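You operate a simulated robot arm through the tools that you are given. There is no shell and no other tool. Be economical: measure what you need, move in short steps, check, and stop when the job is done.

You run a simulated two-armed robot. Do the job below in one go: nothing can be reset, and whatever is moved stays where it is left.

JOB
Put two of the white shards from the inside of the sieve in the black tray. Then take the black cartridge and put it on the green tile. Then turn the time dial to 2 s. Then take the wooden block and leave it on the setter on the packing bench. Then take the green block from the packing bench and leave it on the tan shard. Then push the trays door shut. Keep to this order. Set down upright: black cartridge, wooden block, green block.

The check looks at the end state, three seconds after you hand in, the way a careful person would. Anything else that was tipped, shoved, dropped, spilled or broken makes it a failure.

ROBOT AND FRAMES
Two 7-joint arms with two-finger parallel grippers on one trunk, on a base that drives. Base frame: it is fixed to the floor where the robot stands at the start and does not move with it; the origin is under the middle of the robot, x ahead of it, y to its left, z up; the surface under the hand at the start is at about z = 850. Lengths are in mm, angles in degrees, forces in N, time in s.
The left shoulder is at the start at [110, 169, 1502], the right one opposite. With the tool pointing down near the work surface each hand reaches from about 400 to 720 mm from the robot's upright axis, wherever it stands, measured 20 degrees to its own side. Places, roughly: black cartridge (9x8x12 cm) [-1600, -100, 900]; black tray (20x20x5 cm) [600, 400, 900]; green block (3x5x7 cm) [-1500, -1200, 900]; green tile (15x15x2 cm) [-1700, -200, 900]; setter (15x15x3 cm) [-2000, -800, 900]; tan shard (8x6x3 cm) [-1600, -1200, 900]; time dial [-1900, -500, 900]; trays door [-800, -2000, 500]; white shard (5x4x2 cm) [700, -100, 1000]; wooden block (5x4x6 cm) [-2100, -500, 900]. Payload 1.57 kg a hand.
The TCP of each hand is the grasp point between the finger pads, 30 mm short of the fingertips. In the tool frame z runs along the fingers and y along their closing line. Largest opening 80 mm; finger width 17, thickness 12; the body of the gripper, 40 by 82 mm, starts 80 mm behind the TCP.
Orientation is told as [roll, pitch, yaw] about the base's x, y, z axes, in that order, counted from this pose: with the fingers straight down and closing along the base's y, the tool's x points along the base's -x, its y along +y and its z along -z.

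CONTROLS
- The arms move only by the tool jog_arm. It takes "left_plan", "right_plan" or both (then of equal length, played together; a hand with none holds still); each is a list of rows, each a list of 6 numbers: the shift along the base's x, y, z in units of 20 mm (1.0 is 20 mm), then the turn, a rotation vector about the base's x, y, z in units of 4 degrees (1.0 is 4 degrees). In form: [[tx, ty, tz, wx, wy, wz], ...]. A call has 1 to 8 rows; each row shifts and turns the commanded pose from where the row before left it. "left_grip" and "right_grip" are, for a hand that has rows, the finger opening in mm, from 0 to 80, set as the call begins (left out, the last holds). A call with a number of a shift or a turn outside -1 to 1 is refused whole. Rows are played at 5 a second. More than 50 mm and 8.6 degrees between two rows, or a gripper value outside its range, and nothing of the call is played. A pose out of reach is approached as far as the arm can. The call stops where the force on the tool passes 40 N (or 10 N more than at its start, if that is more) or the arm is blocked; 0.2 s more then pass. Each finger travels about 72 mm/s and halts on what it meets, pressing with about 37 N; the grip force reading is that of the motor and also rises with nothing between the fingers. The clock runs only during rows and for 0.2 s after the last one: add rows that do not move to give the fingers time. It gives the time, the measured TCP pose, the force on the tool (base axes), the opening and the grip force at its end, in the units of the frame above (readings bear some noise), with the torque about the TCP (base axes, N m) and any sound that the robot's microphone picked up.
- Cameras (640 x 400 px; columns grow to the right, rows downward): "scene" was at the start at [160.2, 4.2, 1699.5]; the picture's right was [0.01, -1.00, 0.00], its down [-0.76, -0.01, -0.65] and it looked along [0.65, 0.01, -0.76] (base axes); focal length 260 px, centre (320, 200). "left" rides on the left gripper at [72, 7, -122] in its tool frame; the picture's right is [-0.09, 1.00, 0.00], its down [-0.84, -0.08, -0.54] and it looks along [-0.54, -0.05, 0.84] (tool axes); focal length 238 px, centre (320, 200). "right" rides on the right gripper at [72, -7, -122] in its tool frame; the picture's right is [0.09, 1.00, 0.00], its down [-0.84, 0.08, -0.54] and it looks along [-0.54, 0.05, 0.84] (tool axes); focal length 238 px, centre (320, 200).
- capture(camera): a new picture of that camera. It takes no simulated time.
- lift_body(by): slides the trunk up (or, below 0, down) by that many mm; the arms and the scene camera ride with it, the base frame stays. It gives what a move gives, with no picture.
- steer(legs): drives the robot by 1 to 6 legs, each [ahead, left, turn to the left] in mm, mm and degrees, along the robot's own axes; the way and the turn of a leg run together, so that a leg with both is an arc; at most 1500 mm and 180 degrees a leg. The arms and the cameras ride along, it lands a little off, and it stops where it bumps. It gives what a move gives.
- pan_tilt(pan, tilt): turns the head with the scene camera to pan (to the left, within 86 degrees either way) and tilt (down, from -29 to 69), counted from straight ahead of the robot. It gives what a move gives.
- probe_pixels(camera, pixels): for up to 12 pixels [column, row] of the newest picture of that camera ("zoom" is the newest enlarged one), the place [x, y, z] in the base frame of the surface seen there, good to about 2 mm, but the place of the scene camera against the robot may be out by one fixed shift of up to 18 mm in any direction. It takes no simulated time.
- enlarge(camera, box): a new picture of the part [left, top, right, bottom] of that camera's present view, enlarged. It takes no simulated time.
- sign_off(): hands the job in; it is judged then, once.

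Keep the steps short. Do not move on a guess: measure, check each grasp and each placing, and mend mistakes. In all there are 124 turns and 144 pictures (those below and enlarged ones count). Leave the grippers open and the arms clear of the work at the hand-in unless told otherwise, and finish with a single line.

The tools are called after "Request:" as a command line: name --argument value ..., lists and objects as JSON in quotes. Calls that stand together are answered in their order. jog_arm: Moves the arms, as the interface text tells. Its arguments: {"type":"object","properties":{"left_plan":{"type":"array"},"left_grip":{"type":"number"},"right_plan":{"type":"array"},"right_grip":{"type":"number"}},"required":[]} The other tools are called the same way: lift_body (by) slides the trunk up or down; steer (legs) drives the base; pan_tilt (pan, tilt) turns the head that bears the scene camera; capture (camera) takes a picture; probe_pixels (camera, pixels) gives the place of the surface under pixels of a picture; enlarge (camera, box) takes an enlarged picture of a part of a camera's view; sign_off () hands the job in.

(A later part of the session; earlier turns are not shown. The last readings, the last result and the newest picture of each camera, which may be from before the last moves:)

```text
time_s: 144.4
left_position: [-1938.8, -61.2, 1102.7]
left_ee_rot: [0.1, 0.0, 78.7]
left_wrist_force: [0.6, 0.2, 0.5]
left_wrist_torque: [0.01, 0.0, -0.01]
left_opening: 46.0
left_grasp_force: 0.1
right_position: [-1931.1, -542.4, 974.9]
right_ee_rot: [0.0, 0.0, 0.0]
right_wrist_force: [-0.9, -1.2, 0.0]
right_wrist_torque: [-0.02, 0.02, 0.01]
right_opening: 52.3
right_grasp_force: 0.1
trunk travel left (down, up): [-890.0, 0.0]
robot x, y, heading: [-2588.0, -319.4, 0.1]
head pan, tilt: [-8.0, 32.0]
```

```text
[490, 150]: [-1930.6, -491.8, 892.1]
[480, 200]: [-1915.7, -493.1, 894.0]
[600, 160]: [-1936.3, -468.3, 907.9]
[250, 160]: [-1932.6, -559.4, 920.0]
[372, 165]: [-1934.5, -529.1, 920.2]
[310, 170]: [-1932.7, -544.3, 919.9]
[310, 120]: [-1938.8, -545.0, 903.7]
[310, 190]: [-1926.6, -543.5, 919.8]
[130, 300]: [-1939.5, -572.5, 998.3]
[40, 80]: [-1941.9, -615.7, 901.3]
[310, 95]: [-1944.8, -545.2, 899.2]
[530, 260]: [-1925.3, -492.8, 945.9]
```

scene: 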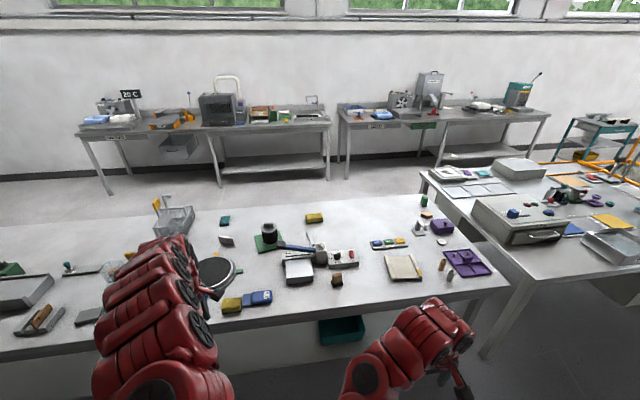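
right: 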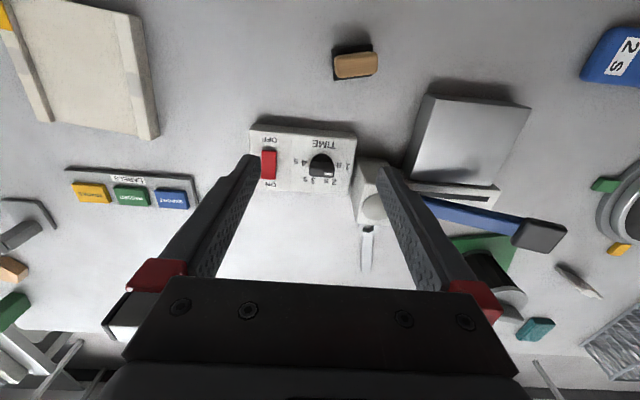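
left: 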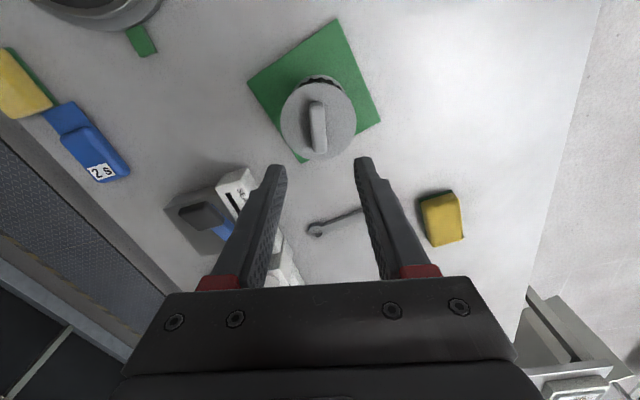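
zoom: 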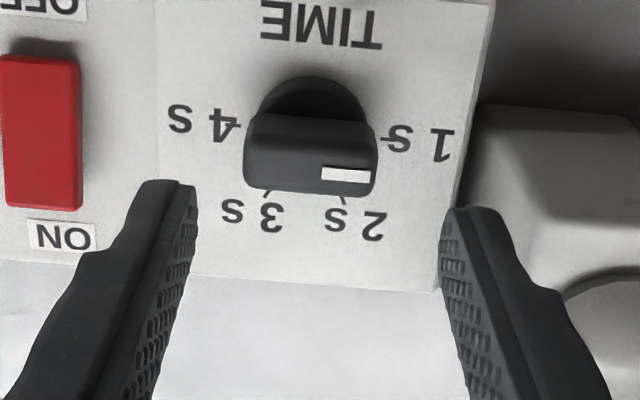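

Post is ≥10 mm clear. Trim (−1.3, −1.8), opening 44, lower 38 mm, then close on the bar.

Request:
jog_arm --right_plan '[[-0.06, -0.09, 0, 0, 0, 0], [0, 0, -0.7, 0, 0, 0], [0, 0, -0.7, 0, 0, 0], [0, 0, -0.5, 0, 0, 0]]' --right_grip 44

Request:
jog_arm --right_plan '[[0, 0, 0, 0, 0, 0], [0, 0, 0, 0, 0, 0], [0, 0, 0, 0, 0, 0]]' --right_grip 0

Request:
enlarge --camera "right" --box '[220, 100, 420, 225]'

```text
time_s: 145.4
left_position: [-1938.9, -61.4, 1104.3]
left_ee_rot: [0.0, 0.1, 78.6]
left_wrist_force: [0.7, -0.9, 0.3]
left_wrist_torque: [0.0, 0.0, 0.0]
left_opening: 46.1
left_grasp_force: 0.1
right_position: [-1931.8, -545.7, 939.4]
right_ee_rot: [0.0, 0.0, 0.0]
right_wrist_force: [-0.5, -0.3, 0.4]
right_wrist_torque: [0.02, 0.01, 0.02]
right_opening: 44.1
right_grasp_force: 0.1
trunk travel left (down, up): [-890.0, 0.0]
robot x, y, heading: [-2591.5, -319.8, 0.2]
head pan, tilt: [-8.0, 32.0]
```

```text
time_s: 146.2
left_position: [-1937.7, -60.9, 1104.3]
left_ee_rot: [0.0, 0.1, 78.6]
left_wrist_force: [-0.3, 0.0, -0.6]
left_wrist_torque: [0.04, -0.03, 0.02]
left_opening: 45.8
left_grasp_force: 0.1
right_position: [-1932.0, -546.2, 938.9]
right_ee_rot: [0.1, -0.1, 0.0]
right_wrist_force: [1.2, 1.1, -0.4]
right_wrist_torque: [0.24, -0.37, 0.01]
right_opening: 33.8
right_grasp_force: 41.5
trunk travel left (down, up): [-890.0, 0.0]
robot x, y, heading: [-2591.1, -324.8, 0.4]
head pan, tilt: [-8.0, 32.0]
```

```text
3.20 times, centred on (320, 162) of right
```

zoom: 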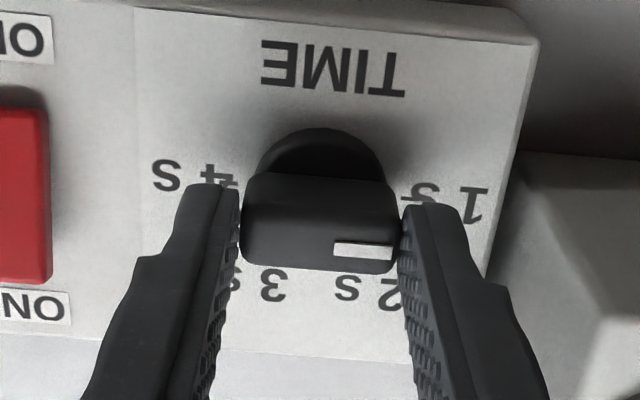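

Gripped end to end (33.8 mm). Turn −32° first.

Request:
jog_arm --right_plan '[[0, 0, 0, 0, 0, -1], [0, 0, 0, 0, 0, -1], [0, 0, 0, 0, 0, -1], [0, 0, 0, 0, 0, -1], [0, 0, 0, 0, 0, -1], [0, 0, 0, 0, 0, -1], [0, 0, 0, 0, 0, -1], [0, 0, 0, 0, 0, -1]]'

Request:
enlarge --camera "right" --box '[220, 100, 420, 225]'

```text
time_s: 148.1
left_position: [-1939.1, -61.5, 1104.4]
left_ee_rot: [0.0, 0.1, 78.6]
left_wrist_force: [0.7, -0.1, -0.2]
left_wrist_torque: [0.0, 0.0, 0.0]
left_opening: 46.0
left_grasp_force: 0.0
right_position: [-1931.3, -545.1, 937.6]
right_ee_rot: [0.0, -0.1, -32.0]
right_wrist_force: [3.2, 3.1, 2.1]
right_wrist_torque: [-0.43, -0.81, 0.0]
right_opening: 34.1
right_grasp_force: 41.4
trunk travel left (down, up): [-890.0, 0.0]
robot x, y, heading: [-2588.7, -321.4, 0.2]
head pan, tilt: [-8.0, 32.0]
```

```text
3.20 times, centred on (320, 162) of right
```

zoom: 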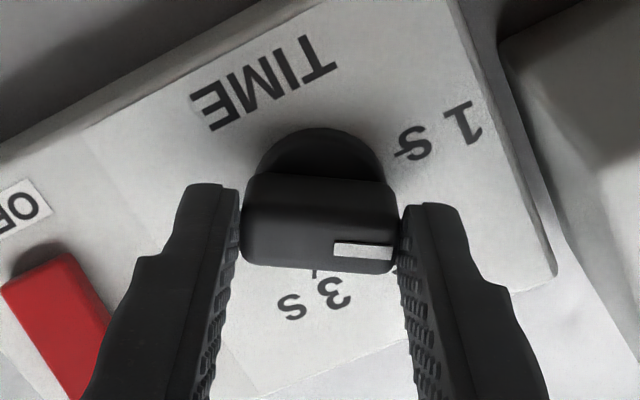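

The knob turns along. Another −28°.

Request:
jog_arm --right_plan '[[0, 0, 0, 0, 0, -1], [0, 0, 0, 0, 0, -1], [0, 0, 0, 0, 0, -1], [0, 0, 0, 0, 0, -1], [0, 0, 0, 0, 0, -1], [0, 0, 0, 0, 0, -1], [0, 0, 0, 0, 0, -1]]'

Request:
enlarge --camera "right" --box '[220, 100, 420, 225]'

```text
time_s: 149.7
left_position: [-1938.0, -60.7, 1103.5]
left_ee_rot: [0.0, 0.1, 78.7]
left_wrist_force: [0.0, 0.0, 0.0]
left_wrist_torque: [0.03, -0.01, -0.03]
left_opening: 45.8
left_grasp_force: 0.1
right_position: [-1931.3, -544.8, 937.4]
right_ee_rot: [0.1, -0.1, -60.0]
right_wrist_force: [7.2, 3.0, 5.9]
right_wrist_torque: [-0.17, -0.25, -0.05]
right_opening: 33.6
right_grasp_force: 41.6
trunk travel left (down, up): [-890.0, 0.0]
robot x, y, heading: [-2588.2, -316.7, -0.1]
head pan, tilt: [-8.0, 32.0]
```

```text
3.20 times, centred on (320, 162) of right
```

zoom: 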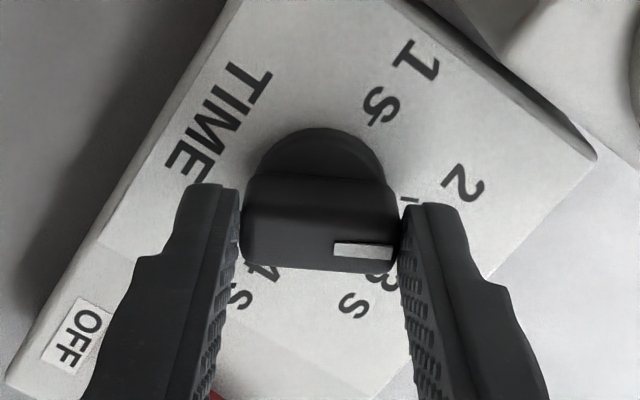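

The 2 s tick now lies at the bar's marked end. Release, lift 80 mm and check.

Request:
jog_arm --right_plan '[[0, 0, 0, 0, 0, 0], [0, 0, 0, 0, 0, 0], [0, 0, 0.5, 0, 0, 0], [0, 0, 1, 0, 0, 0], [0, 0, 1, 0, 0, 0], [0, 0, 1, 0, 0, 0], [0, 0, 1, 0, 0, 0], [0, 0, 1, 0, 0, 0]]' --right_grip 50

Request:
enlarge --camera "right" --box '[270, 90, 400, 175]'

```text
time_s: 151.4
left_position: [-1939.1, -62.4, 1103.5]
left_ee_rot: [0.0, 0.1, 78.6]
left_wrist_force: [0.2, 0.0, -0.2]
left_wrist_torque: [0.01, 0.01, -0.01]
left_opening: 45.9
left_grasp_force: 0.0
right_position: [-1932.4, -544.6, 1048.5]
right_ee_rot: [0.0, -0.1, -59.8]
right_wrist_force: [0.4, 0.6, 0.2]
right_wrist_torque: [-0.01, 0.01, 0.01]
right_opening: 49.9
right_grasp_force: 0.0
trunk travel left (down, up): [-890.0, 0.0]
robot x, y, heading: [-2592.5, -320.1, 0.2]
head pan, tilt: [-8.0, 32.0]
```

```text
4.71 times, centred on (335, 132) of right
```

zoom: 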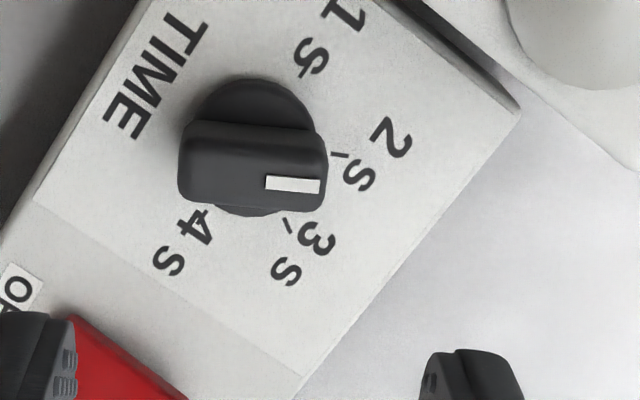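

Request:
probe_pixels --camera "zoom" --pixels '[[303, 72], [340, 155], [287, 225], [204, 215], [265, 183], [320, 187], [185, 175], [345, 156]]'

Request:
capture --camera "right"

```text
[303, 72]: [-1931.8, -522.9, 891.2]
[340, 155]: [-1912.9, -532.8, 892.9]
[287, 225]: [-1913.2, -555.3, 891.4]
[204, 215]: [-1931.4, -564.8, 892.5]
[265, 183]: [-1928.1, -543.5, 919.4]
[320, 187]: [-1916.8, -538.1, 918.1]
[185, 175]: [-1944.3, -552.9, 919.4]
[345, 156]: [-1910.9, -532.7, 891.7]
```

```text
91 pictures are left
```

right: 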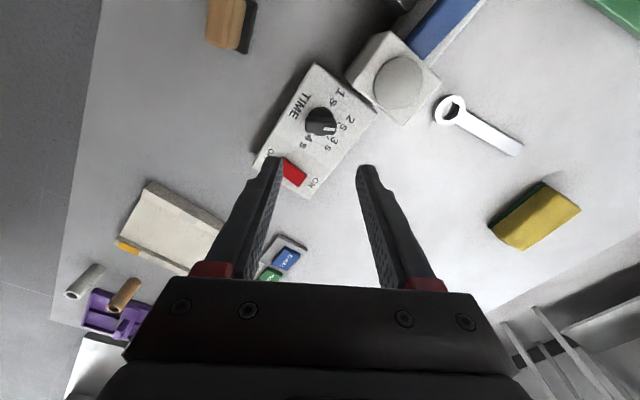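

Dial reads 2 s (bar at ~61°, tick at 60.5°). Next: the wooden block near [−2060,−517]. Move the right hand over it, turning −30° more so it closes along x.

Request:
jog_arm --right_plan '[[-0.8, 0.17, 0, 0, 0, -0.94], [-0.8, 0.17, 0, 0, 0, -0.94], [-0.8, 0.17, 0, 0, 0, -0.94], [-0.8, 0.17, 0, 0, 0, -0.94], [-0.8, 0.17, 0, 0, 0, -0.94], [-0.8, 0.17, 0, 0, 0, -0.94], [-0.8, 0.17, 0, 0, 0, -0.94], [-0.8, 0.17, 0, 0, 0, -0.92]]' --right_grip 70

Request:
capture --camera "right"

Request:
enlarge --camera "right" --box '[240, 80, 400, 180]'

```text
time_s: 153.2
left_position: [-1939.2, -62.0, 1105.4]
left_ee_rot: [0.0, 0.0, 78.5]
left_wrist_force: [0.1, 0.7, 0.3]
left_wrist_torque: [-0.04, -0.01, -0.02]
left_opening: 46.0
left_grasp_force: 0.0
right_position: [-2061.1, -518.6, 1046.4]
right_ee_rot: [0.1, -0.1, -90.0]
right_wrist_force: [-0.6, 0.5, 0.2]
right_wrist_torque: [0.0, -0.01, -0.02]
right_opening: 70.0
right_grasp_force: 0.1
trunk travel left (down, up): [-890.0, 0.0]
robot x, y, heading: [-2591.7, -318.5, 0.0]
head pan, tilt: [-8.0, 32.0]
```

```text
90 pictures are left
```

right: 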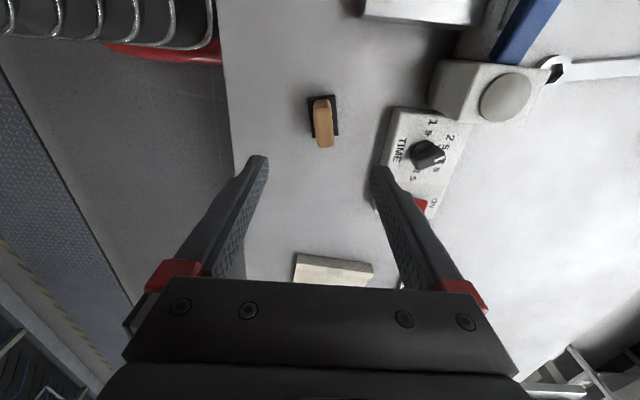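

```text
4.00 times, centred on (320, 130) of right
```

zoom: 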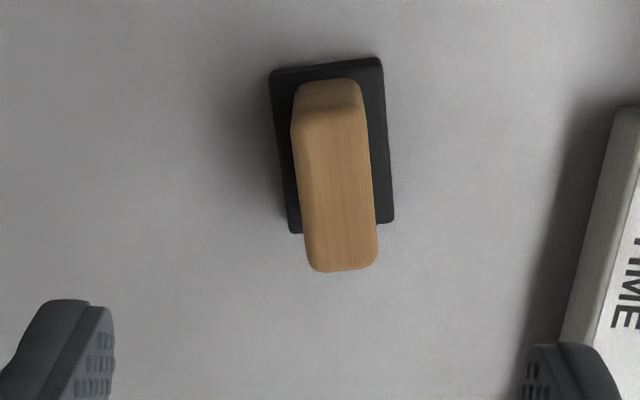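

Request:
probe_pixels --camera "zoom" --pixels '[[330, 115], [335, 190], [345, 255], [302, 180], [368, 180], [310, 250], [372, 250], [278, 80], [380, 80], [385, 215], [293, 225], [296, 115]]'

```text
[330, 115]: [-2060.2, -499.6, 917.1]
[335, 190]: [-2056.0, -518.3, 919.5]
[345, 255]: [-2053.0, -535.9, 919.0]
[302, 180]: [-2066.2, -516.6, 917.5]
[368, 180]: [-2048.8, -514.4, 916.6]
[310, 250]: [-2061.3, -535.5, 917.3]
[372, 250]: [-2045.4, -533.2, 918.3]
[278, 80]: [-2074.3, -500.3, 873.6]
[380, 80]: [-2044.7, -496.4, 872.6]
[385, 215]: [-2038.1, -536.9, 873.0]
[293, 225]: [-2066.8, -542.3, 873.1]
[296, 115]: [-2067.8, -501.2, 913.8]
```

Wood handle: centre [−2056.5,−518], 18 mm thick, tilted ~11°, z 873–919. Turn +11°, trim, lower 134 mm.

Request:
jog_arm --right_plan '[[0.23, 0.03, 0, 0, 0, 0.95], [0, 0, -0.7, 0, 0, 0.9], [0, 0, -1, 0, 0, 0.9], [0, 0, -1, 0, 0, 0], [0, 0, -1, 0, 0, 0], [0, 0, -1, 0, 0, 0], [0, 0, -1, 0, 0, 0], [0, 0, -1, 0, 0, 0]]' --right_grip 50

Request:
capture --camera "right"

```text
time_s: 155.1
left_position: [-1938.7, -61.7, 1104.4]
left_ee_rot: [0.0, 0.2, 78.6]
left_wrist_force: [0.0, 0.1, 0.1]
left_wrist_torque: [0.08, -0.01, 0.0]
left_opening: 45.9
left_grasp_force: 0.1
right_position: [-2055.4, -516.7, 913.1]
right_ee_rot: [-0.1, 0.0, -79.0]
right_wrist_force: [-0.8, -0.4, -0.7]
right_wrist_torque: [-0.02, 0.0, -0.03]
right_opening: 50.0
right_grasp_force: 0.0
trunk travel left (down, up): [-890.0, 0.0]
robot x, y, heading: [-2591.8, -323.9, 0.2]
head pan, tilt: [-8.0, 32.0]
```

```text
88 pictures are left
```

right: 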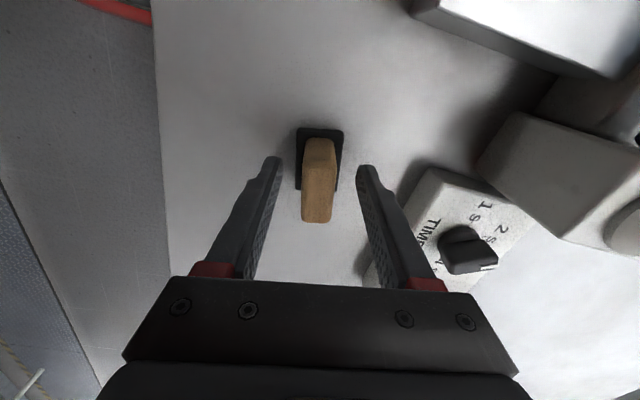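

Wood sits between the fingers. Close, then lift 60 mm.

Request:
jog_arm --right_plan '[[0, 0, 0, 0, 0, 0], [0, 0, 0, 0, 0, 0], [0, 0, 0, 0, 0, 0]]' --right_grip 0

Request:
jog_arm --right_plan '[[0, 0, 0.5, 0, 0, 0], [0, 0, 1, 0, 0, 0], [0, 0, 1, 0, 0, 0], [0, 0, 1, 0, 0, 0], [0, 0, 1, 0, 0, 0]]'

Request:
capture --camera "right"

Request:
pan_tilt --pan -30 --tilt 50

Request:
capture --camera "scene"

```text
time_s: 155.8
left_position: [-1938.5, -62.0, 1104.3]
left_ee_rot: [0.0, 0.1, 78.6]
left_wrist_force: [-0.3, -0.8, -0.4]
left_wrist_torque: [0.0, -0.03, 0.0]
left_opening: 46.2
left_grasp_force: 0.0
right_position: [-2056.1, -517.3, 913.0]
right_ee_rot: [-0.1, -0.2, -78.9]
right_wrist_force: [0.6, -0.6, 0.8]
right_wrist_torque: [-0.03, 0.03, 0.0]
right_opening: 19.1
right_grasp_force: 32.6
trunk travel left (down, up): [-890.0, 0.0]
robot x, y, heading: [-2592.2, -319.9, 0.2]
head pan, tilt: [-8.0, 32.0]
```

```text
time_s: 157.1
left_position: [-1938.8, -62.4, 1104.9]
left_ee_rot: [0.1, 0.0, 78.4]
left_wrist_force: [-0.1, 0.7, -0.2]
left_wrist_torque: [0.0, -0.01, 0.0]
left_opening: 45.9
left_grasp_force: 0.1
right_position: [-2055.5, -518.3, 1004.0]
right_ee_rot: [0.0, 0.0, -79.0]
right_wrist_force: [0.0, -0.3, 0.0]
right_wrist_torque: [0.02, 0.05, -0.01]
right_opening: 19.0
right_grasp_force: 32.8
trunk travel left (down, up): [-890.0, 0.0]
robot x, y, heading: [-2585.8, -318.7, 0.0]
head pan, tilt: [-8.0, 32.0]
```

```text
87 pictures are left
```

right: 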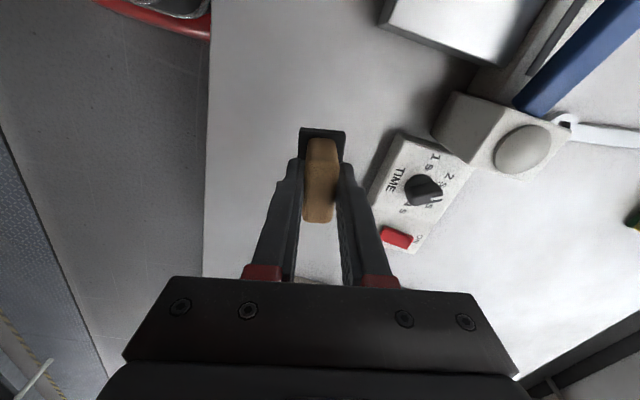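

```text
time_s: 157.9
left_position: [-1938.7, -61.0, 1103.6]
left_ee_rot: [0.0, 0.1, 78.7]
left_wrist_force: [-0.3, 0.9, 0.6]
left_wrist_torque: [-0.01, -0.01, -0.01]
left_opening: 46.1
left_grasp_force: 0.0
right_position: [-2054.1, -517.6, 1005.1]
right_ee_rot: [-0.1, 0.0, -78.9]
right_wrist_force: [0.0, 0.0, -1.6]
right_wrist_torque: [0.01, 0.0, -0.02]
right_opening: 18.9
right_grasp_force: 33.4
trunk travel left (down, up): [-890.0, 0.0]
robot x, y, heading: [-2589.8, -326.2, 0.2]
head pan, tilt: [-30.0, 50.0]
```

```text
86 pictures are left
```

scene: 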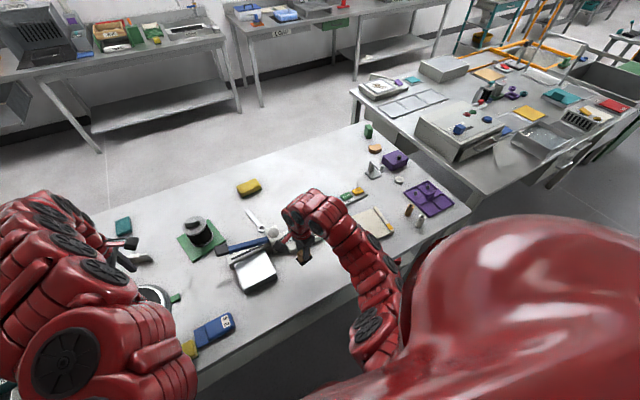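

Block held and upright. Drive 45 forward and 317 right toward the setter, then look.

Request:
steer --legs '[[0, -317, 0], [45, 0, 0]]'

Request:
capture --camera "right"

```text
time_s: 160.5
left_position: [-1899.8, -374.3, 1107.1]
left_ee_rot: [-0.3, 0.0, 78.8]
left_wrist_force: [-0.8, 0.0, 0.6]
left_wrist_torque: [0.01, -0.06, 0.0]
left_opening: 46.0
left_grasp_force: 0.0
right_position: [-2016.9, -832.1, 1007.1]
right_ee_rot: [0.3, -0.2, -78.9]
right_wrist_force: [-1.1, 0.3, -0.2]
right_wrist_torque: [-0.02, -0.04, 0.01]
right_opening: 19.1
right_grasp_force: 32.9
trunk travel left (down, up): [-890.0, 0.0]
robot x, y, heading: [-2545.7, -636.6, 0.3]
head pan, tilt: [-30.0, 50.0]
```

```text
85 pictures are left
```

right: 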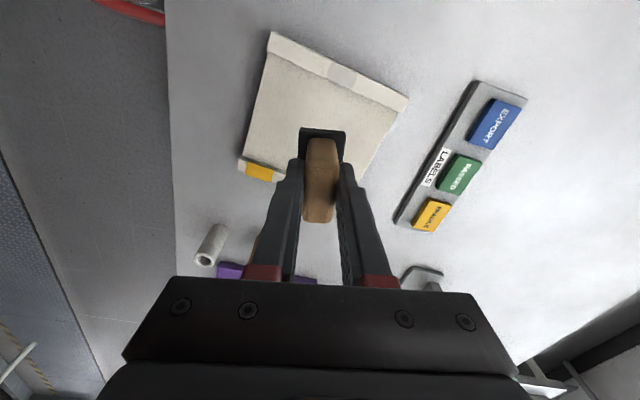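

Request:
probe_pixels --camera "right" --pixels '[[272, 36], [406, 99], [265, 62], [392, 112], [240, 160], [355, 175], [320, 95], [280, 110], [360, 120], [258, 168], [300, 70], [250, 150]]'

```text
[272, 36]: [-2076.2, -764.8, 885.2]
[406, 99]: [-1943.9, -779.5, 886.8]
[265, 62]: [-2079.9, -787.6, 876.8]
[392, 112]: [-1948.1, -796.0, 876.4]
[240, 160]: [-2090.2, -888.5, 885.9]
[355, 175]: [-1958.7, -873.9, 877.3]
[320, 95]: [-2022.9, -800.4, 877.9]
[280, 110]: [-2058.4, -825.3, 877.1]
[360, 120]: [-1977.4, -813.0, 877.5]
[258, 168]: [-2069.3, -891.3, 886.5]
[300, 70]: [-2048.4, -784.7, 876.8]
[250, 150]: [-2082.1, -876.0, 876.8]
```

Setter floor at z 877 between ridges, centre ≈[−2017,−838]. Shift y −5, lower 73 mm.

Request:
jog_arm --right_plan '[[0, -0.25, -0.6, 0, 0, 0], [0, 0, -1, 0, 0, 0], [0, 0, -1, 0, 0, 0], [0, 0, -0.8, 0, 0, 0], [0, 0, -0.2, 0, 0, 0]]'

Request:
capture --camera "right"

```text
time_s: 161.7
left_position: [-1895.6, -375.3, 1103.9]
left_ee_rot: [0.1, 0.0, 78.8]
left_wrist_force: [-0.5, -0.6, -0.2]
left_wrist_torque: [0.0, -0.01, 0.02]
left_opening: 46.1
left_grasp_force: 0.0
right_position: [-2010.9, -837.6, 931.1]
right_ee_rot: [0.0, -0.2, -78.9]
right_wrist_force: [-0.1, 0.2, -0.4]
right_wrist_torque: [-0.02, -0.01, -0.01]
right_opening: 19.0
right_grasp_force: 33.1
trunk travel left (down, up): [-890.0, 0.0]
robot x, y, heading: [-2544.7, -635.1, 0.1]
head pan, tilt: [-30.0, 50.0]
```

```text
84 pictures are left
```

right: 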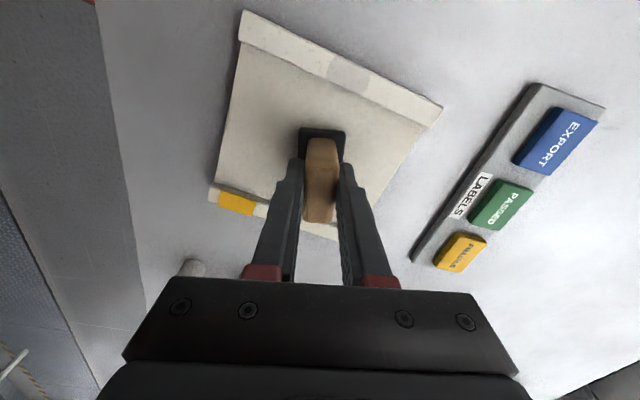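

Request:
jog_arm --right_plan '[[0, 0, -0.08, 0, 0, 0], [0, 0, 0, 0, 0, 0]]'

```text
time_s: 162.3
left_position: [-1895.1, -376.2, 1103.4]
left_ee_rot: [-0.1, 0.1, 78.7]
left_wrist_force: [-0.7, 1.1, 0.3]
left_wrist_torque: [0.04, -0.01, 0.0]
left_opening: 46.0
left_grasp_force: 0.1
right_position: [-2011.1, -837.6, 931.9]
right_ee_rot: [0.0, -0.2, -78.9]
right_wrist_force: [-0.2, -0.3, -0.9]
right_wrist_torque: [0.04, -0.05, 0.01]
right_opening: 19.0
right_grasp_force: 32.9
trunk travel left (down, up): [-890.0, 0.0]
robot x, y, heading: [-2546.4, -634.9, 0.2]
head pan, tilt: [-30.0, 50.0]
```

Request:
jog_arm --right_plan '[[0, 0, -0.08, 0, 0, 0], [0, 0, 0, 0, 0, 0]]'

```text
time_s: 162.9
left_position: [-1895.6, -376.0, 1106.0]
left_ee_rot: [0.0, 0.1, 78.7]
left_wrist_force: [0.0, 0.2, 0.5]
left_wrist_torque: [-0.01, -0.03, 0.0]
left_opening: 46.0
left_grasp_force: 0.1
right_position: [-2011.1, -837.8, 930.4]
right_ee_rot: [0.0, -0.2, -78.9]
right_wrist_force: [1.3, -1.9, 9.5]
right_wrist_torque: [-0.05, 0.01, 0.0]
right_opening: 19.1
right_grasp_force: 32.9
trunk travel left (down, up): [-890.0, 0.0]
robot x, y, heading: [-2544.4, -633.8, -0.0]
head pan, tilt: [-30.0, 50.0]
```

Contact (9.5 N up). Release and lift.

Request:
jog_arm --right_plan '[[0, 0, 0, 0, 0, 0], [0, 0, 0, 0, 0, 0], [0, 0, 1, 0, 0, 0], [0, 0, 1, 0, 0, 0], [0, 0, 1, 0, 0, 0], [0, 0, 1, 0, 0, 0], [0, 0, 1, 0, 0, 0], [0, 0, 1, 0, 0, 0]]' --right_grip 50

Request:
capture --camera "right"

```text
time_s: 164.7
left_position: [-1895.9, -375.7, 1105.0]
left_ee_rot: [0.0, 0.0, 78.7]
left_wrist_force: [0.1, 0.1, 0.4]
left_wrist_torque: [-0.02, 0.02, 0.04]
left_opening: 46.0
left_grasp_force: 0.0
right_position: [-2011.5, -837.6, 1048.5]
right_ee_rot: [-0.1, -0.2, -78.9]
right_wrist_force: [0.4, -0.2, -0.3]
right_wrist_torque: [-0.02, -0.01, 0.04]
right_opening: 49.9
right_grasp_force: 0.0
trunk travel left (down, up): [-890.0, 0.0]
robot x, y, heading: [-2545.1, -636.7, 0.1]
head pan, tilt: [-30.0, 50.0]
```

```text
83 pictures are left
```

right: 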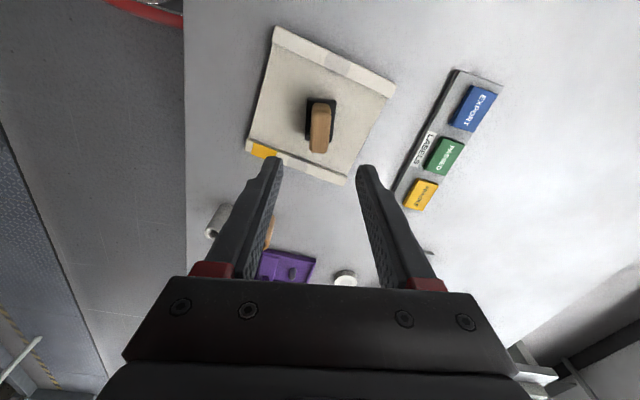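

Wooden block stands on the setter. Now return round the +y end to the front side.

Request:
steer --legs '[[-440, 0, 0], [0, 1500, 0], [0, 1550, 0], [1500, 0, 0], [800, 0, 0], [0, 0, 180]]'

```text
refused: 1550 is not a number from -1500 to 1500
```

Request:
steer --legs '[[-440, 0, 0], [0, 1500, 0], [0, 1500, 0], [1500, 0, 0], [800, 0, 0], [0, 0, 180]]'

Request:
steer --legs '[[0, 1500, 0], [0, 1500, 0], [0, 250, 0]]'

Request:
pan_tilt --pan 40 --tilt 40

Request:
capture --camera "scene"

```text
time_s: 199.7
left_position: [-1361.4, 2097.7, 1104.3]
left_ee_rot: [0.0, 0.1, -100.9]
left_wrist_force: [-0.2, 0.7, -0.3]
left_wrist_torque: [-0.01, 0.03, -0.02]
left_opening: 46.1
left_grasp_force: 0.1
right_position: [-1250.1, 2560.3, 1048.9]
right_ee_rot: [0.0, -0.1, 101.5]
right_wrist_force: [-0.8, -0.1, 0.5]
right_wrist_torque: [0.0, -0.02, 0.01]
right_opening: 50.2
right_grasp_force: 0.0
trunk travel left (down, up): [-890.0, 0.0]
robot x, y, heading: [-714.4, 2360.1, -179.7]
head pan, tilt: [-30.0, 50.0]
```

```text
time_s: 215.6
left_position: [-1358.4, -1141.0, 1103.7]
left_ee_rot: [0.1, 0.0, -102.1]
left_wrist_force: [-0.8, 0.6, 0.1]
left_wrist_torque: [0.0, 0.0, 0.01]
left_opening: 46.0
left_grasp_force: 0.0
right_position: [-1239.8, -682.0, 1049.3]
right_ee_rot: [0.0, 0.1, 100.6]
right_wrist_force: [-0.3, 0.3, -0.5]
right_wrist_torque: [0.01, -0.01, -0.02]
right_opening: 50.0
right_grasp_force: 0.1
trunk travel left (down, up): [-890.0, 0.0]
robot x, y, heading: [-705.3, -892.3, 179.5]
head pan, tilt: [-30.0, 50.0]
```

```text
time_s: 217.0
left_position: [-1360.0, -1141.9, 1103.8]
left_ee_rot: [0.1, 0.1, -102.1]
left_wrist_force: [0.7, -0.3, -0.4]
left_wrist_torque: [-0.01, 0.01, -0.01]
left_opening: 46.2
left_grasp_force: 0.0
right_position: [-1239.5, -681.6, 1049.6]
right_ee_rot: [0.0, -0.1, 100.5]
right_wrist_force: [0.5, -0.1, 0.0]
right_wrist_torque: [0.01, -0.01, -0.03]
right_opening: 50.1
right_grasp_force: 0.1
trunk travel left (down, up): [-890.0, 0.0]
robot x, y, heading: [-704.9, -893.0, 179.9]
head pan, tilt: [40.0, 40.0]
```

```text
82 pictures are left
```

scene: 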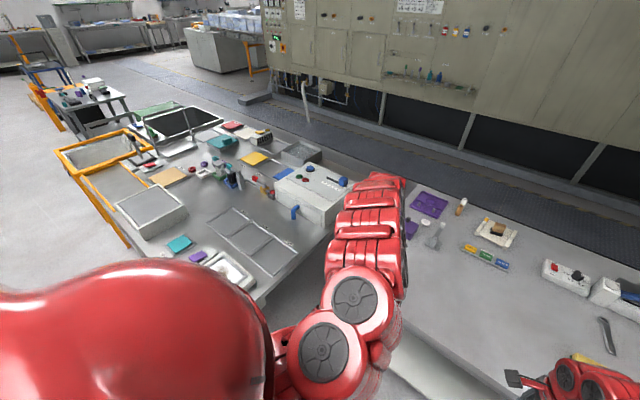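

Request:
probe_pixels --camera "scene" --pixels '[[258, 298], [330, 225], [240, 280], [300, 190], [310, 200], [385, 370]]'

Request:
capture --camera "left"

```text
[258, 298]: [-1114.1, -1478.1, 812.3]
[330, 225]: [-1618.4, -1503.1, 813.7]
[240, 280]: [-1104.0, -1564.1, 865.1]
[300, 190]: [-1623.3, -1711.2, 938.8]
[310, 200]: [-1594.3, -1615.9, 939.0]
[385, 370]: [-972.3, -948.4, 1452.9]
```

```text
81 pictures are left
```

left: 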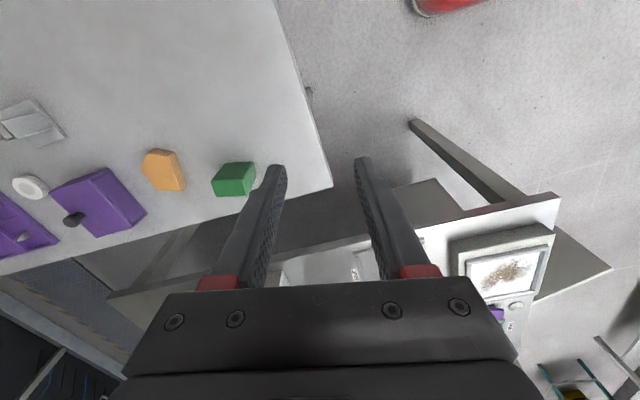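

Request:
enlarge --camera "left" --box '[120, 130, 290, 220]'

Request:
probe_pixels --camera "left" --pixels '[[225, 166], [250, 165], [245, 180], [217, 182], [232, 187], [143, 155], [178, 152], [183, 175], [152, 172], [165, 165], [160, 185], [170, 188]]'

```text
3.76 times, centred on (205, 175) of left
```

zoom: 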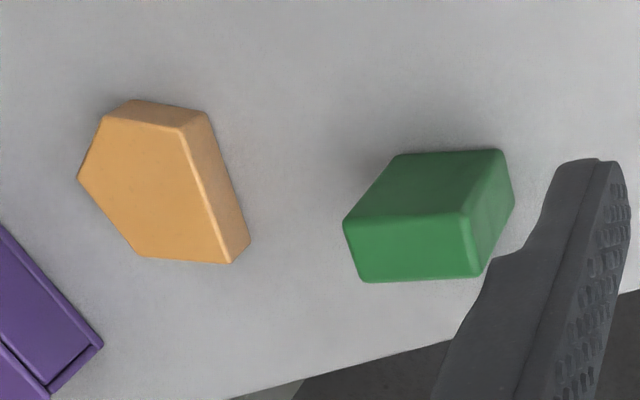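

```text
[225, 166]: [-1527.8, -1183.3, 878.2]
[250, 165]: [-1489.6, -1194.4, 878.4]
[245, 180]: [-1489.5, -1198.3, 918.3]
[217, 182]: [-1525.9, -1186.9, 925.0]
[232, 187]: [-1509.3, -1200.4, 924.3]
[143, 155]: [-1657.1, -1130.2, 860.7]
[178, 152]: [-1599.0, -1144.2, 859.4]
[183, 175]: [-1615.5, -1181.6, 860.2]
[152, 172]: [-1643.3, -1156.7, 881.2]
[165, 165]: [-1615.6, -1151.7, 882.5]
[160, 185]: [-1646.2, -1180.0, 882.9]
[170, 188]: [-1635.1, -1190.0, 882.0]
```

Green block top near [−1508,−1198], z 925; tan shard top z 882 near [−1628,−1160]. Drive forward 145 and left 52 to hang over the block.

Request:
steer --legs '[[145, 52, 0]]'

Request:
capture --camera "left"

Request:
enlarge --camera "left" --box '[180, 70, 400, 200]'

```text
time_s: 218.4
left_position: [-1503.5, -1191.8, 1105.7]
left_ee_rot: [-0.1, -0.1, -102.1]
left_wrist_force: [0.5, -0.3, -0.2]
left_wrist_torque: [0.01, 0.02, 0.0]
left_opening: 46.1
left_grasp_force: 0.1
right_position: [-1382.2, -731.1, 1049.3]
right_ee_rot: [0.1, -0.1, 100.5]
right_wrist_force: [0.1, -0.2, 0.7]
right_wrist_torque: [-0.01, 0.05, 0.03]
right_opening: 50.1
right_grasp_force: 0.1
trunk travel left (down, up): [-890.0, 0.0]
robot x, y, heading: [-854.9, -937.8, 179.7]
head pan, tilt: [40.0, 40.0]
```

```text
79 pictures are left
```

left: 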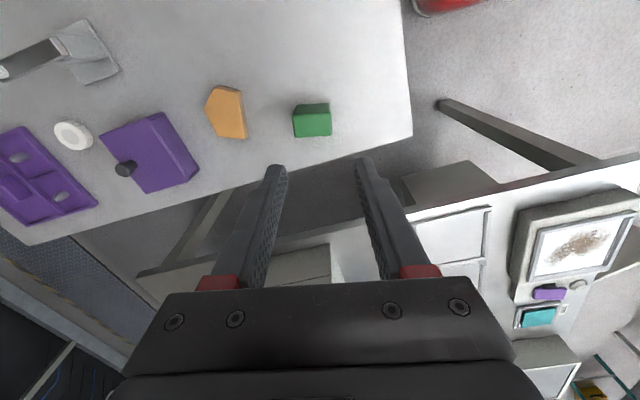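

```text
2.91 times, centred on (290, 135) of left
```

zoom: 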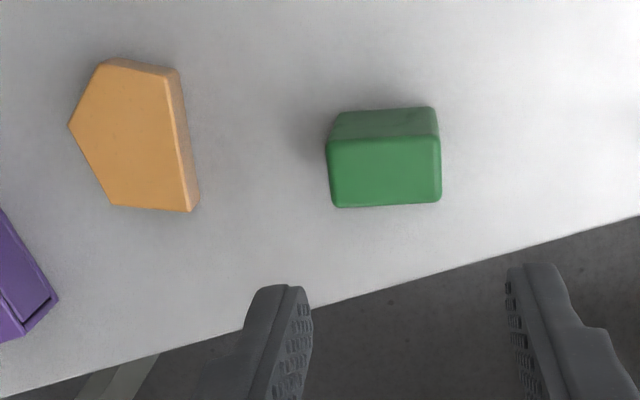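

Request:
probe_pixels --camera "zoom" --pixels '[[333, 145], [435, 145], [436, 198], [338, 202], [385, 170], [75, 127], [108, 70], [165, 78], [188, 205], [115, 200], [135, 135], [150, 170]]'

```text
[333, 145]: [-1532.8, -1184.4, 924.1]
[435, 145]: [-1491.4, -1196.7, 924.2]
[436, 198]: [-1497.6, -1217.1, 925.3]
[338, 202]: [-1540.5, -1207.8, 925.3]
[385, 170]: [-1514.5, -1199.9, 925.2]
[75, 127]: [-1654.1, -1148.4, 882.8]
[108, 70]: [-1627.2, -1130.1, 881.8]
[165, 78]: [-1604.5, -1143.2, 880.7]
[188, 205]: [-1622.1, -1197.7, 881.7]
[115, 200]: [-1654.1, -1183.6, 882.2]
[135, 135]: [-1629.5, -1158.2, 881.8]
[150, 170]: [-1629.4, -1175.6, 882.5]
```

Block top centre ≈[−1515.5,−1201], long side 45 mm along my closing line. Open to 70, shift (−12,−9), lower 145.

Request:
jog_arm --left_plan '[[-0.6, -0.47, -0.25, 0, 0, -0.4], [0, 0, -1, 0, 0, 0], [0, 0, -1, 0, 0, 0], [0, 0, -1, 0, 0, 0], [0, 0, -1, 0, 0, 0], [0, 0, -1, 0, 0, 0], [0, 0, -1, 0, 0, 0], [0, 0, -1, 0, 0, 0]]' --left_grip 72

Request:
capture --camera "left"

```text
time_s: 220.2
left_position: [-1517.9, -1201.4, 958.5]
left_ee_rot: [-0.2, 0.2, -103.6]
left_wrist_force: [0.1, -0.1, 0.0]
left_wrist_torque: [-0.01, -0.01, -0.01]
left_opening: 72.2
left_grasp_force: 0.1
right_position: [-1384.0, -731.9, 1048.7]
right_ee_rot: [-0.1, -0.1, 100.5]
right_wrist_force: [0.0, -0.1, -0.2]
right_wrist_torque: [0.01, 0.0, -0.02]
right_opening: 50.0
right_grasp_force: 0.1
trunk travel left (down, up): [-890.0, 0.0]
robot x, y, heading: [-853.3, -939.4, 179.4]
head pan, tilt: [40.0, 40.0]
```

```text
77 pictures are left
```

left: 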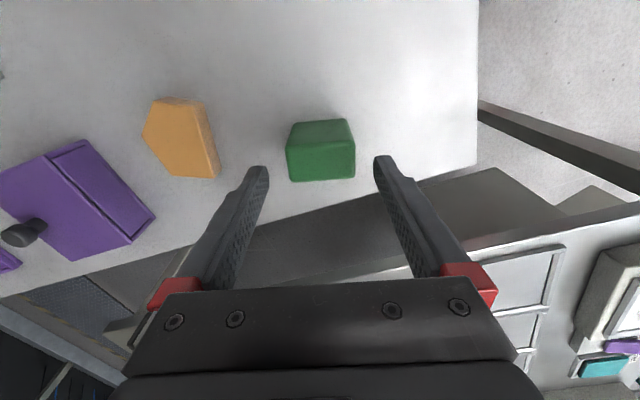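

Centred. Lower 53 mm and close.

Request:
jog_arm --left_plan '[[0, 0, -1, 0, 0, 0], [0, 0, -1, 0, 0, 0], [0, 0, -0.65, 0, 0, 0]]'

Request:
jog_arm --left_plan '[[0, 0, 0, 0, 0, 0], [0, 0, 0, 0, 0, 0], [0, 0, 0, 0, 0, 0]]' --left_grip 0

Request:
capture --camera "left"

```text
time_s: 221.0
left_position: [-1507.7, -1200.3, 925.6]
left_ee_rot: [0.1, 0.1, -103.6]
left_wrist_force: [-0.1, 0.8, -0.4]
left_wrist_torque: [-0.03, 0.01, -0.01]
left_opening: 71.8
left_grasp_force: 0.1
left hand out of reach, approached as far as the arm can: row 2, 3
right_position: [-1383.8, -732.5, 1048.1]
right_ee_rot: [0.0, -0.1, 100.4]
right_wrist_force: [-0.2, 0.1, 0.8]
right_wrist_torque: [-0.03, 0.01, -0.04]
right_opening: 50.1
right_grasp_force: 0.1
trunk travel left (down, up): [-890.0, 0.0]
robot x, y, heading: [-851.3, -940.5, 179.3]
head pan, tilt: [40.0, 40.0]
```

```text
time_s: 221.8
left_position: [-1509.8, -1201.6, 926.7]
left_ee_rot: [-0.1, 0.2, -103.6]
left_wrist_force: [0.0, 0.1, -0.2]
left_wrist_torque: [0.01, -0.02, 0.01]
left_opening: 49.0
left_grasp_force: 36.6
right_position: [-1383.8, -732.2, 1048.8]
right_ee_rot: [0.0, 0.0, 100.5]
right_wrist_force: [-0.2, -0.1, -0.3]
right_wrist_torque: [-0.02, 0.03, 0.0]
right_opening: 49.9
right_grasp_force: 0.1
trunk travel left (down, up): [-890.0, 0.0]
robot x, y, heading: [-851.4, -938.9, 179.3]
head pan, tilt: [40.0, 40.0]
```

```text
76 pictures are left
```

left: 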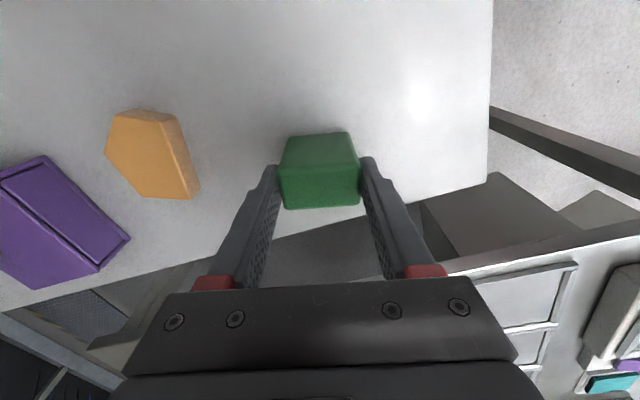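

Stopped at reach limit, but the fingers hold the top 29 mm of the block (49 mm grip). Lift 60 mm and look.

Request:
jog_arm --left_plan '[[0, 0, 0.5, 0, 0, 0], [0, 0, 0.5, 0, 0, 0], [0, 0, 1, 0, 0, 0], [0, 0, 1, 0, 0, 0]]'

Request:
steer --legs '[[122, -38, 0]]'

Request:
capture --camera "left"

```text
time_s: 222.8
left_position: [-1507.9, -1200.6, 986.2]
left_ee_rot: [0.0, 0.1, -103.6]
left_wrist_force: [0.7, 0.1, -0.9]
left_wrist_torque: [0.03, 0.01, 0.02]
left_opening: 49.1
left_grasp_force: 36.7
right_position: [-1384.8, -732.5, 1047.9]
right_ee_rot: [0.0, -0.1, 100.4]
right_wrist_force: [-0.2, 0.5, 0.2]
right_wrist_torque: [0.01, 0.03, 0.01]
right_opening: 49.8
right_grasp_force: 0.0
trunk travel left (down, up): [-890.0, 0.0]
robot x, y, heading: [-851.7, -942.3, 179.4]
head pan, tilt: [40.0, 40.0]
```

```text
time_s: 224.1
left_position: [-1629.0, -1162.4, 986.7]
left_ee_rot: [0.0, 0.0, -103.6]
left_wrist_force: [-0.2, 0.4, -1.0]
left_wrist_torque: [0.04, 0.03, 0.05]
left_opening: 49.2
left_grasp_force: 37.0
right_position: [-1504.5, -694.3, 1049.1]
right_ee_rot: [0.0, -0.1, 100.5]
right_wrist_force: [-0.1, 0.3, 0.1]
right_wrist_torque: [-0.02, 0.01, 0.01]
right_opening: 50.1
right_grasp_force: 0.1
trunk travel left (down, up): [-890.0, 0.0]
robot x, y, heading: [-971.3, -903.3, 179.3]
head pan, tilt: [40.0, 40.0]
```

```text
75 pictures are left
```

left: 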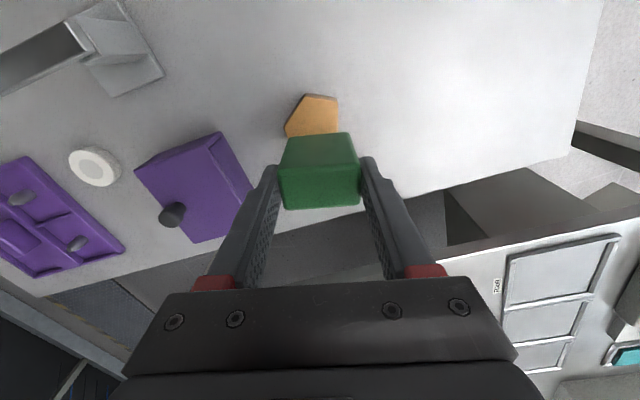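

Request:
probe_pixels --camera "left" --pixels '[[215, 180], [243, 180], [250, 200], [222, 140], [282, 180], [357, 178], [320, 190], [320, 135], [288, 135], [338, 100], [306, 97], [340, 130]]'

```text
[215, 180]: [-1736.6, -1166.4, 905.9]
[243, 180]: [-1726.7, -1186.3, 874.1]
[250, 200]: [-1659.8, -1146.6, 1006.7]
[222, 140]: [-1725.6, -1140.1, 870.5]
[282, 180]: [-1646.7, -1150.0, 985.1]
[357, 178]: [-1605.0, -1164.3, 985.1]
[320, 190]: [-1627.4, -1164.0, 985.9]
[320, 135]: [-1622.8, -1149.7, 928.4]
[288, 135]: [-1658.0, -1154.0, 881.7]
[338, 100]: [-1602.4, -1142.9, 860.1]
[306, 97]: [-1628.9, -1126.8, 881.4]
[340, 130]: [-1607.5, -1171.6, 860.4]
```

Block centre ≈[−1627,−1164]; shard centre ≈[−1632,−1163]. Shift x −5, lower 36 mm.

Request:
jog_arm --left_plan '[[-0.25, 0.03, -0.2, 0, 0, 0], [0, 0, -0.7, 0, 0, 0], [0, 0, -0.7, 0, 0, 0], [0, 0, -0.2, 0, 0, 0]]'

Request:
jog_arm --left_plan '[[0, 0, -0.08, 0, 0, 0], [0, 0, 0, 0, 0, 0]]'

Request:
capture --camera "left"

```text
time_s: 225.1
left_position: [-1633.6, -1162.4, 949.6]
left_ee_rot: [-0.1, -0.1, -103.7]
left_wrist_force: [-0.2, 0.7, 0.2]
left_wrist_torque: [0.05, 0.05, 0.04]
left_opening: 49.1
left_grasp_force: 36.8
right_position: [-1504.3, -693.6, 1048.5]
right_ee_rot: [0.0, -0.1, 100.6]
right_wrist_force: [-0.2, -0.5, -0.2]
right_wrist_torque: [-0.01, 0.01, -0.03]
right_opening: 49.8
right_grasp_force: 0.0
trunk travel left (down, up): [-890.0, 0.0]
robot x, y, heading: [-971.4, -898.1, 179.3]
head pan, tilt: [40.0, 40.0]
```

```text
time_s: 225.7
left_position: [-1633.3, -1162.0, 949.2]
left_ee_rot: [0.0, 0.1, -103.5]
left_wrist_force: [0.2, 0.2, -0.9]
left_wrist_torque: [-0.01, -0.01, 0.0]
left_opening: 48.9
left_grasp_force: 37.1
right_position: [-1505.3, -692.3, 1048.6]
right_ee_rot: [0.0, -0.1, 100.4]
right_wrist_force: [0.1, 0.8, -0.2]
right_wrist_torque: [0.01, 0.01, 0.0]
right_opening: 49.7
right_grasp_force: 0.1
trunk travel left (down, up): [-890.0, 0.0]
robot x, y, heading: [-975.4, -902.2, 179.7]
head pan, tilt: [40.0, 40.0]
```

```text
74 pictures are left
```

left: 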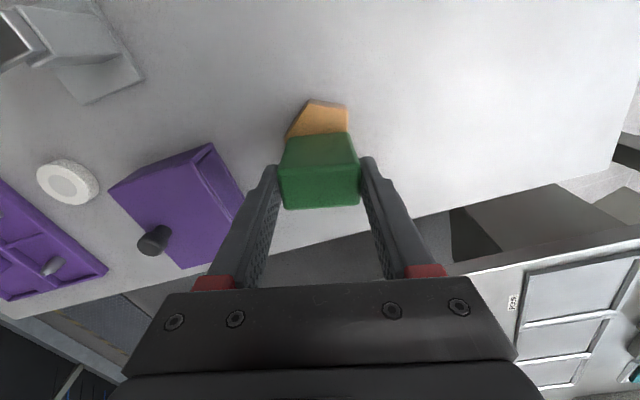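

Request:
jog_arm --left_plan '[[0, 0, -0.08, 0, 0, 0], [0, 0, 0, 0, 0, 0]]'

```text
time_s: 226.3
left_position: [-1634.9, -1162.3, 947.2]
left_ee_rot: [0.0, 0.0, -103.5]
left_wrist_force: [0.2, -1.5, 6.9]
left_wrist_torque: [0.0, 0.0, 0.03]
left_opening: 49.2
left_grasp_force: 36.7
right_position: [-1503.2, -692.8, 1049.2]
right_ee_rot: [0.0, -0.1, 100.5]
right_wrist_force: [0.3, -0.9, 0.7]
right_wrist_torque: [-0.03, 0.02, 0.03]
right_opening: 50.1
right_grasp_force: 0.0
trunk travel left (down, up): [-890.0, 0.0]
robot x, y, heading: [-970.8, -902.2, 179.6]
head pan, tilt: [40.0, 40.0]
```

Contact (6.9 N). Release to 64 mm and rise.

Request:
jog_arm --left_plan '[[0, 0, 0, 0, 0, 0], [0, 0, 0, 0, 0, 0], [0, 0, 0.5, 0, 0, 0], [0, 0, 1, 0, 0, 0], [0, 0, 1, 0, 0, 0], [0, 0, 1, 0, 0, 0], [0, 0, 1, 0, 0, 0], [0, 0, 1, 0, 0, 0]]' --left_grip 64

Request:
enlarge --camera "left" --box '[220, 60, 420, 185]'

```text
time_s: 228.1
left_position: [-1635.1, -1163.3, 1057.6]
left_ee_rot: [-0.1, 0.1, -103.5]
left_wrist_force: [-0.2, -1.9, 0.1]
left_wrist_torque: [0.02, 0.04, 0.03]
left_opening: 64.0
left_grasp_force: 0.1
right_position: [-1504.3, -692.5, 1047.7]
right_ee_rot: [-0.1, -0.2, 100.5]
right_wrist_force: [0.3, -0.8, 0.6]
right_wrist_torque: [0.0, -0.01, 0.03]
right_opening: 49.9
right_grasp_force: 0.1
trunk travel left (down, up): [-890.0, 0.0]
robot x, y, heading: [-972.5, -904.9, 179.6]
head pan, tilt: [40.0, 40.0]
```

```text
3.20 times, centred on (320, 122) of left
```

zoom: 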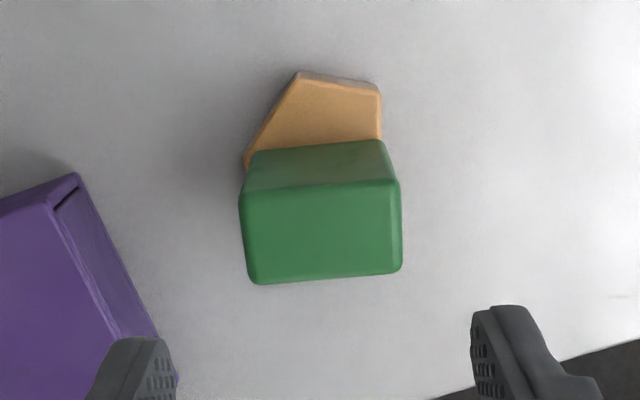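

Request:
probe_pixels --camera "zoom" --pixels '[[250, 200], [392, 195], [392, 262], [258, 272], [252, 155], [378, 145], [300, 90]]'

```text
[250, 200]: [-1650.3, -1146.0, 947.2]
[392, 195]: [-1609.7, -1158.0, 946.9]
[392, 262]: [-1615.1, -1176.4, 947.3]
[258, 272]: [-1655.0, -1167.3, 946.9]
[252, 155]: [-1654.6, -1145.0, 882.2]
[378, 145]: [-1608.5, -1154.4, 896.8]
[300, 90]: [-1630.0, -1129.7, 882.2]
```

Green block stands level on the shard. Now the trays door: back off 350, turn left 90° and look.

Request:
steer --legs '[[-400, 0, 0], [0, 0, 90]]'

Request:
pan_tilt --pan 0 --tilt 40

Request:
capture --camera "scene"

```text
time_s: 234.4
left_position: [-317.0, -1568.3, 1057.5]
left_ee_rot: [0.0, 0.0, -13.9]
left_wrist_force: [0.3, 0.6, 0.2]
left_wrist_torque: [-0.01, -0.03, 0.03]
left_opening: 63.9
left_grasp_force: 0.1
right_position: [-785.4, -1435.6, 1048.9]
right_ee_rot: [0.1, 0.0, -169.9]
right_wrist_force: [-0.1, -0.5, 0.2]
right_wrist_torque: [-0.02, -0.02, -0.01]
right_opening: 49.9
right_grasp_force: 0.0
trunk travel left (down, up): [-890.0, 0.0]
robot x, y, heading: [-571.1, -905.8, -90.8]
head pan, tilt: [40.0, 40.0]
```

```text
time_s: 235.5
left_position: [-316.7, -1568.6, 1056.4]
left_ee_rot: [0.0, 0.2, -14.0]
left_wrist_force: [0.2, 1.1, 0.2]
left_wrist_torque: [-0.01, 0.03, 0.0]
left_opening: 64.1
left_grasp_force: 0.1
right_position: [-783.9, -1435.6, 1048.8]
right_ee_rot: [0.1, -0.1, -169.9]
right_wrist_force: [-0.6, -0.2, 0.3]
right_wrist_torque: [0.0, 0.02, -0.02]
right_opening: 50.1
right_grasp_force: 0.1
trunk travel left (down, up): [-890.0, 0.0]
robot x, y, heading: [-572.2, -906.3, -90.7]
head pan, tilt: [0.0, 40.0]
```

```text
72 pictures are left
```

scene: 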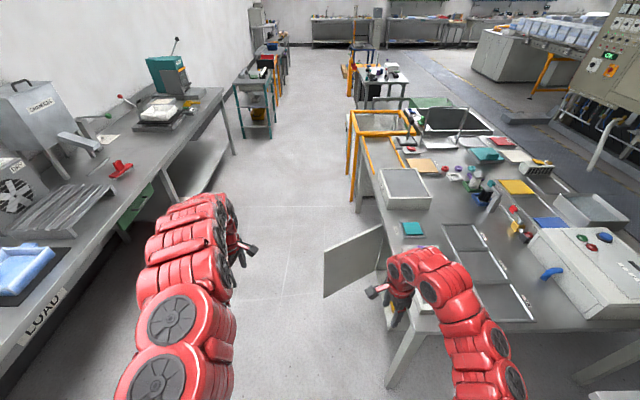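

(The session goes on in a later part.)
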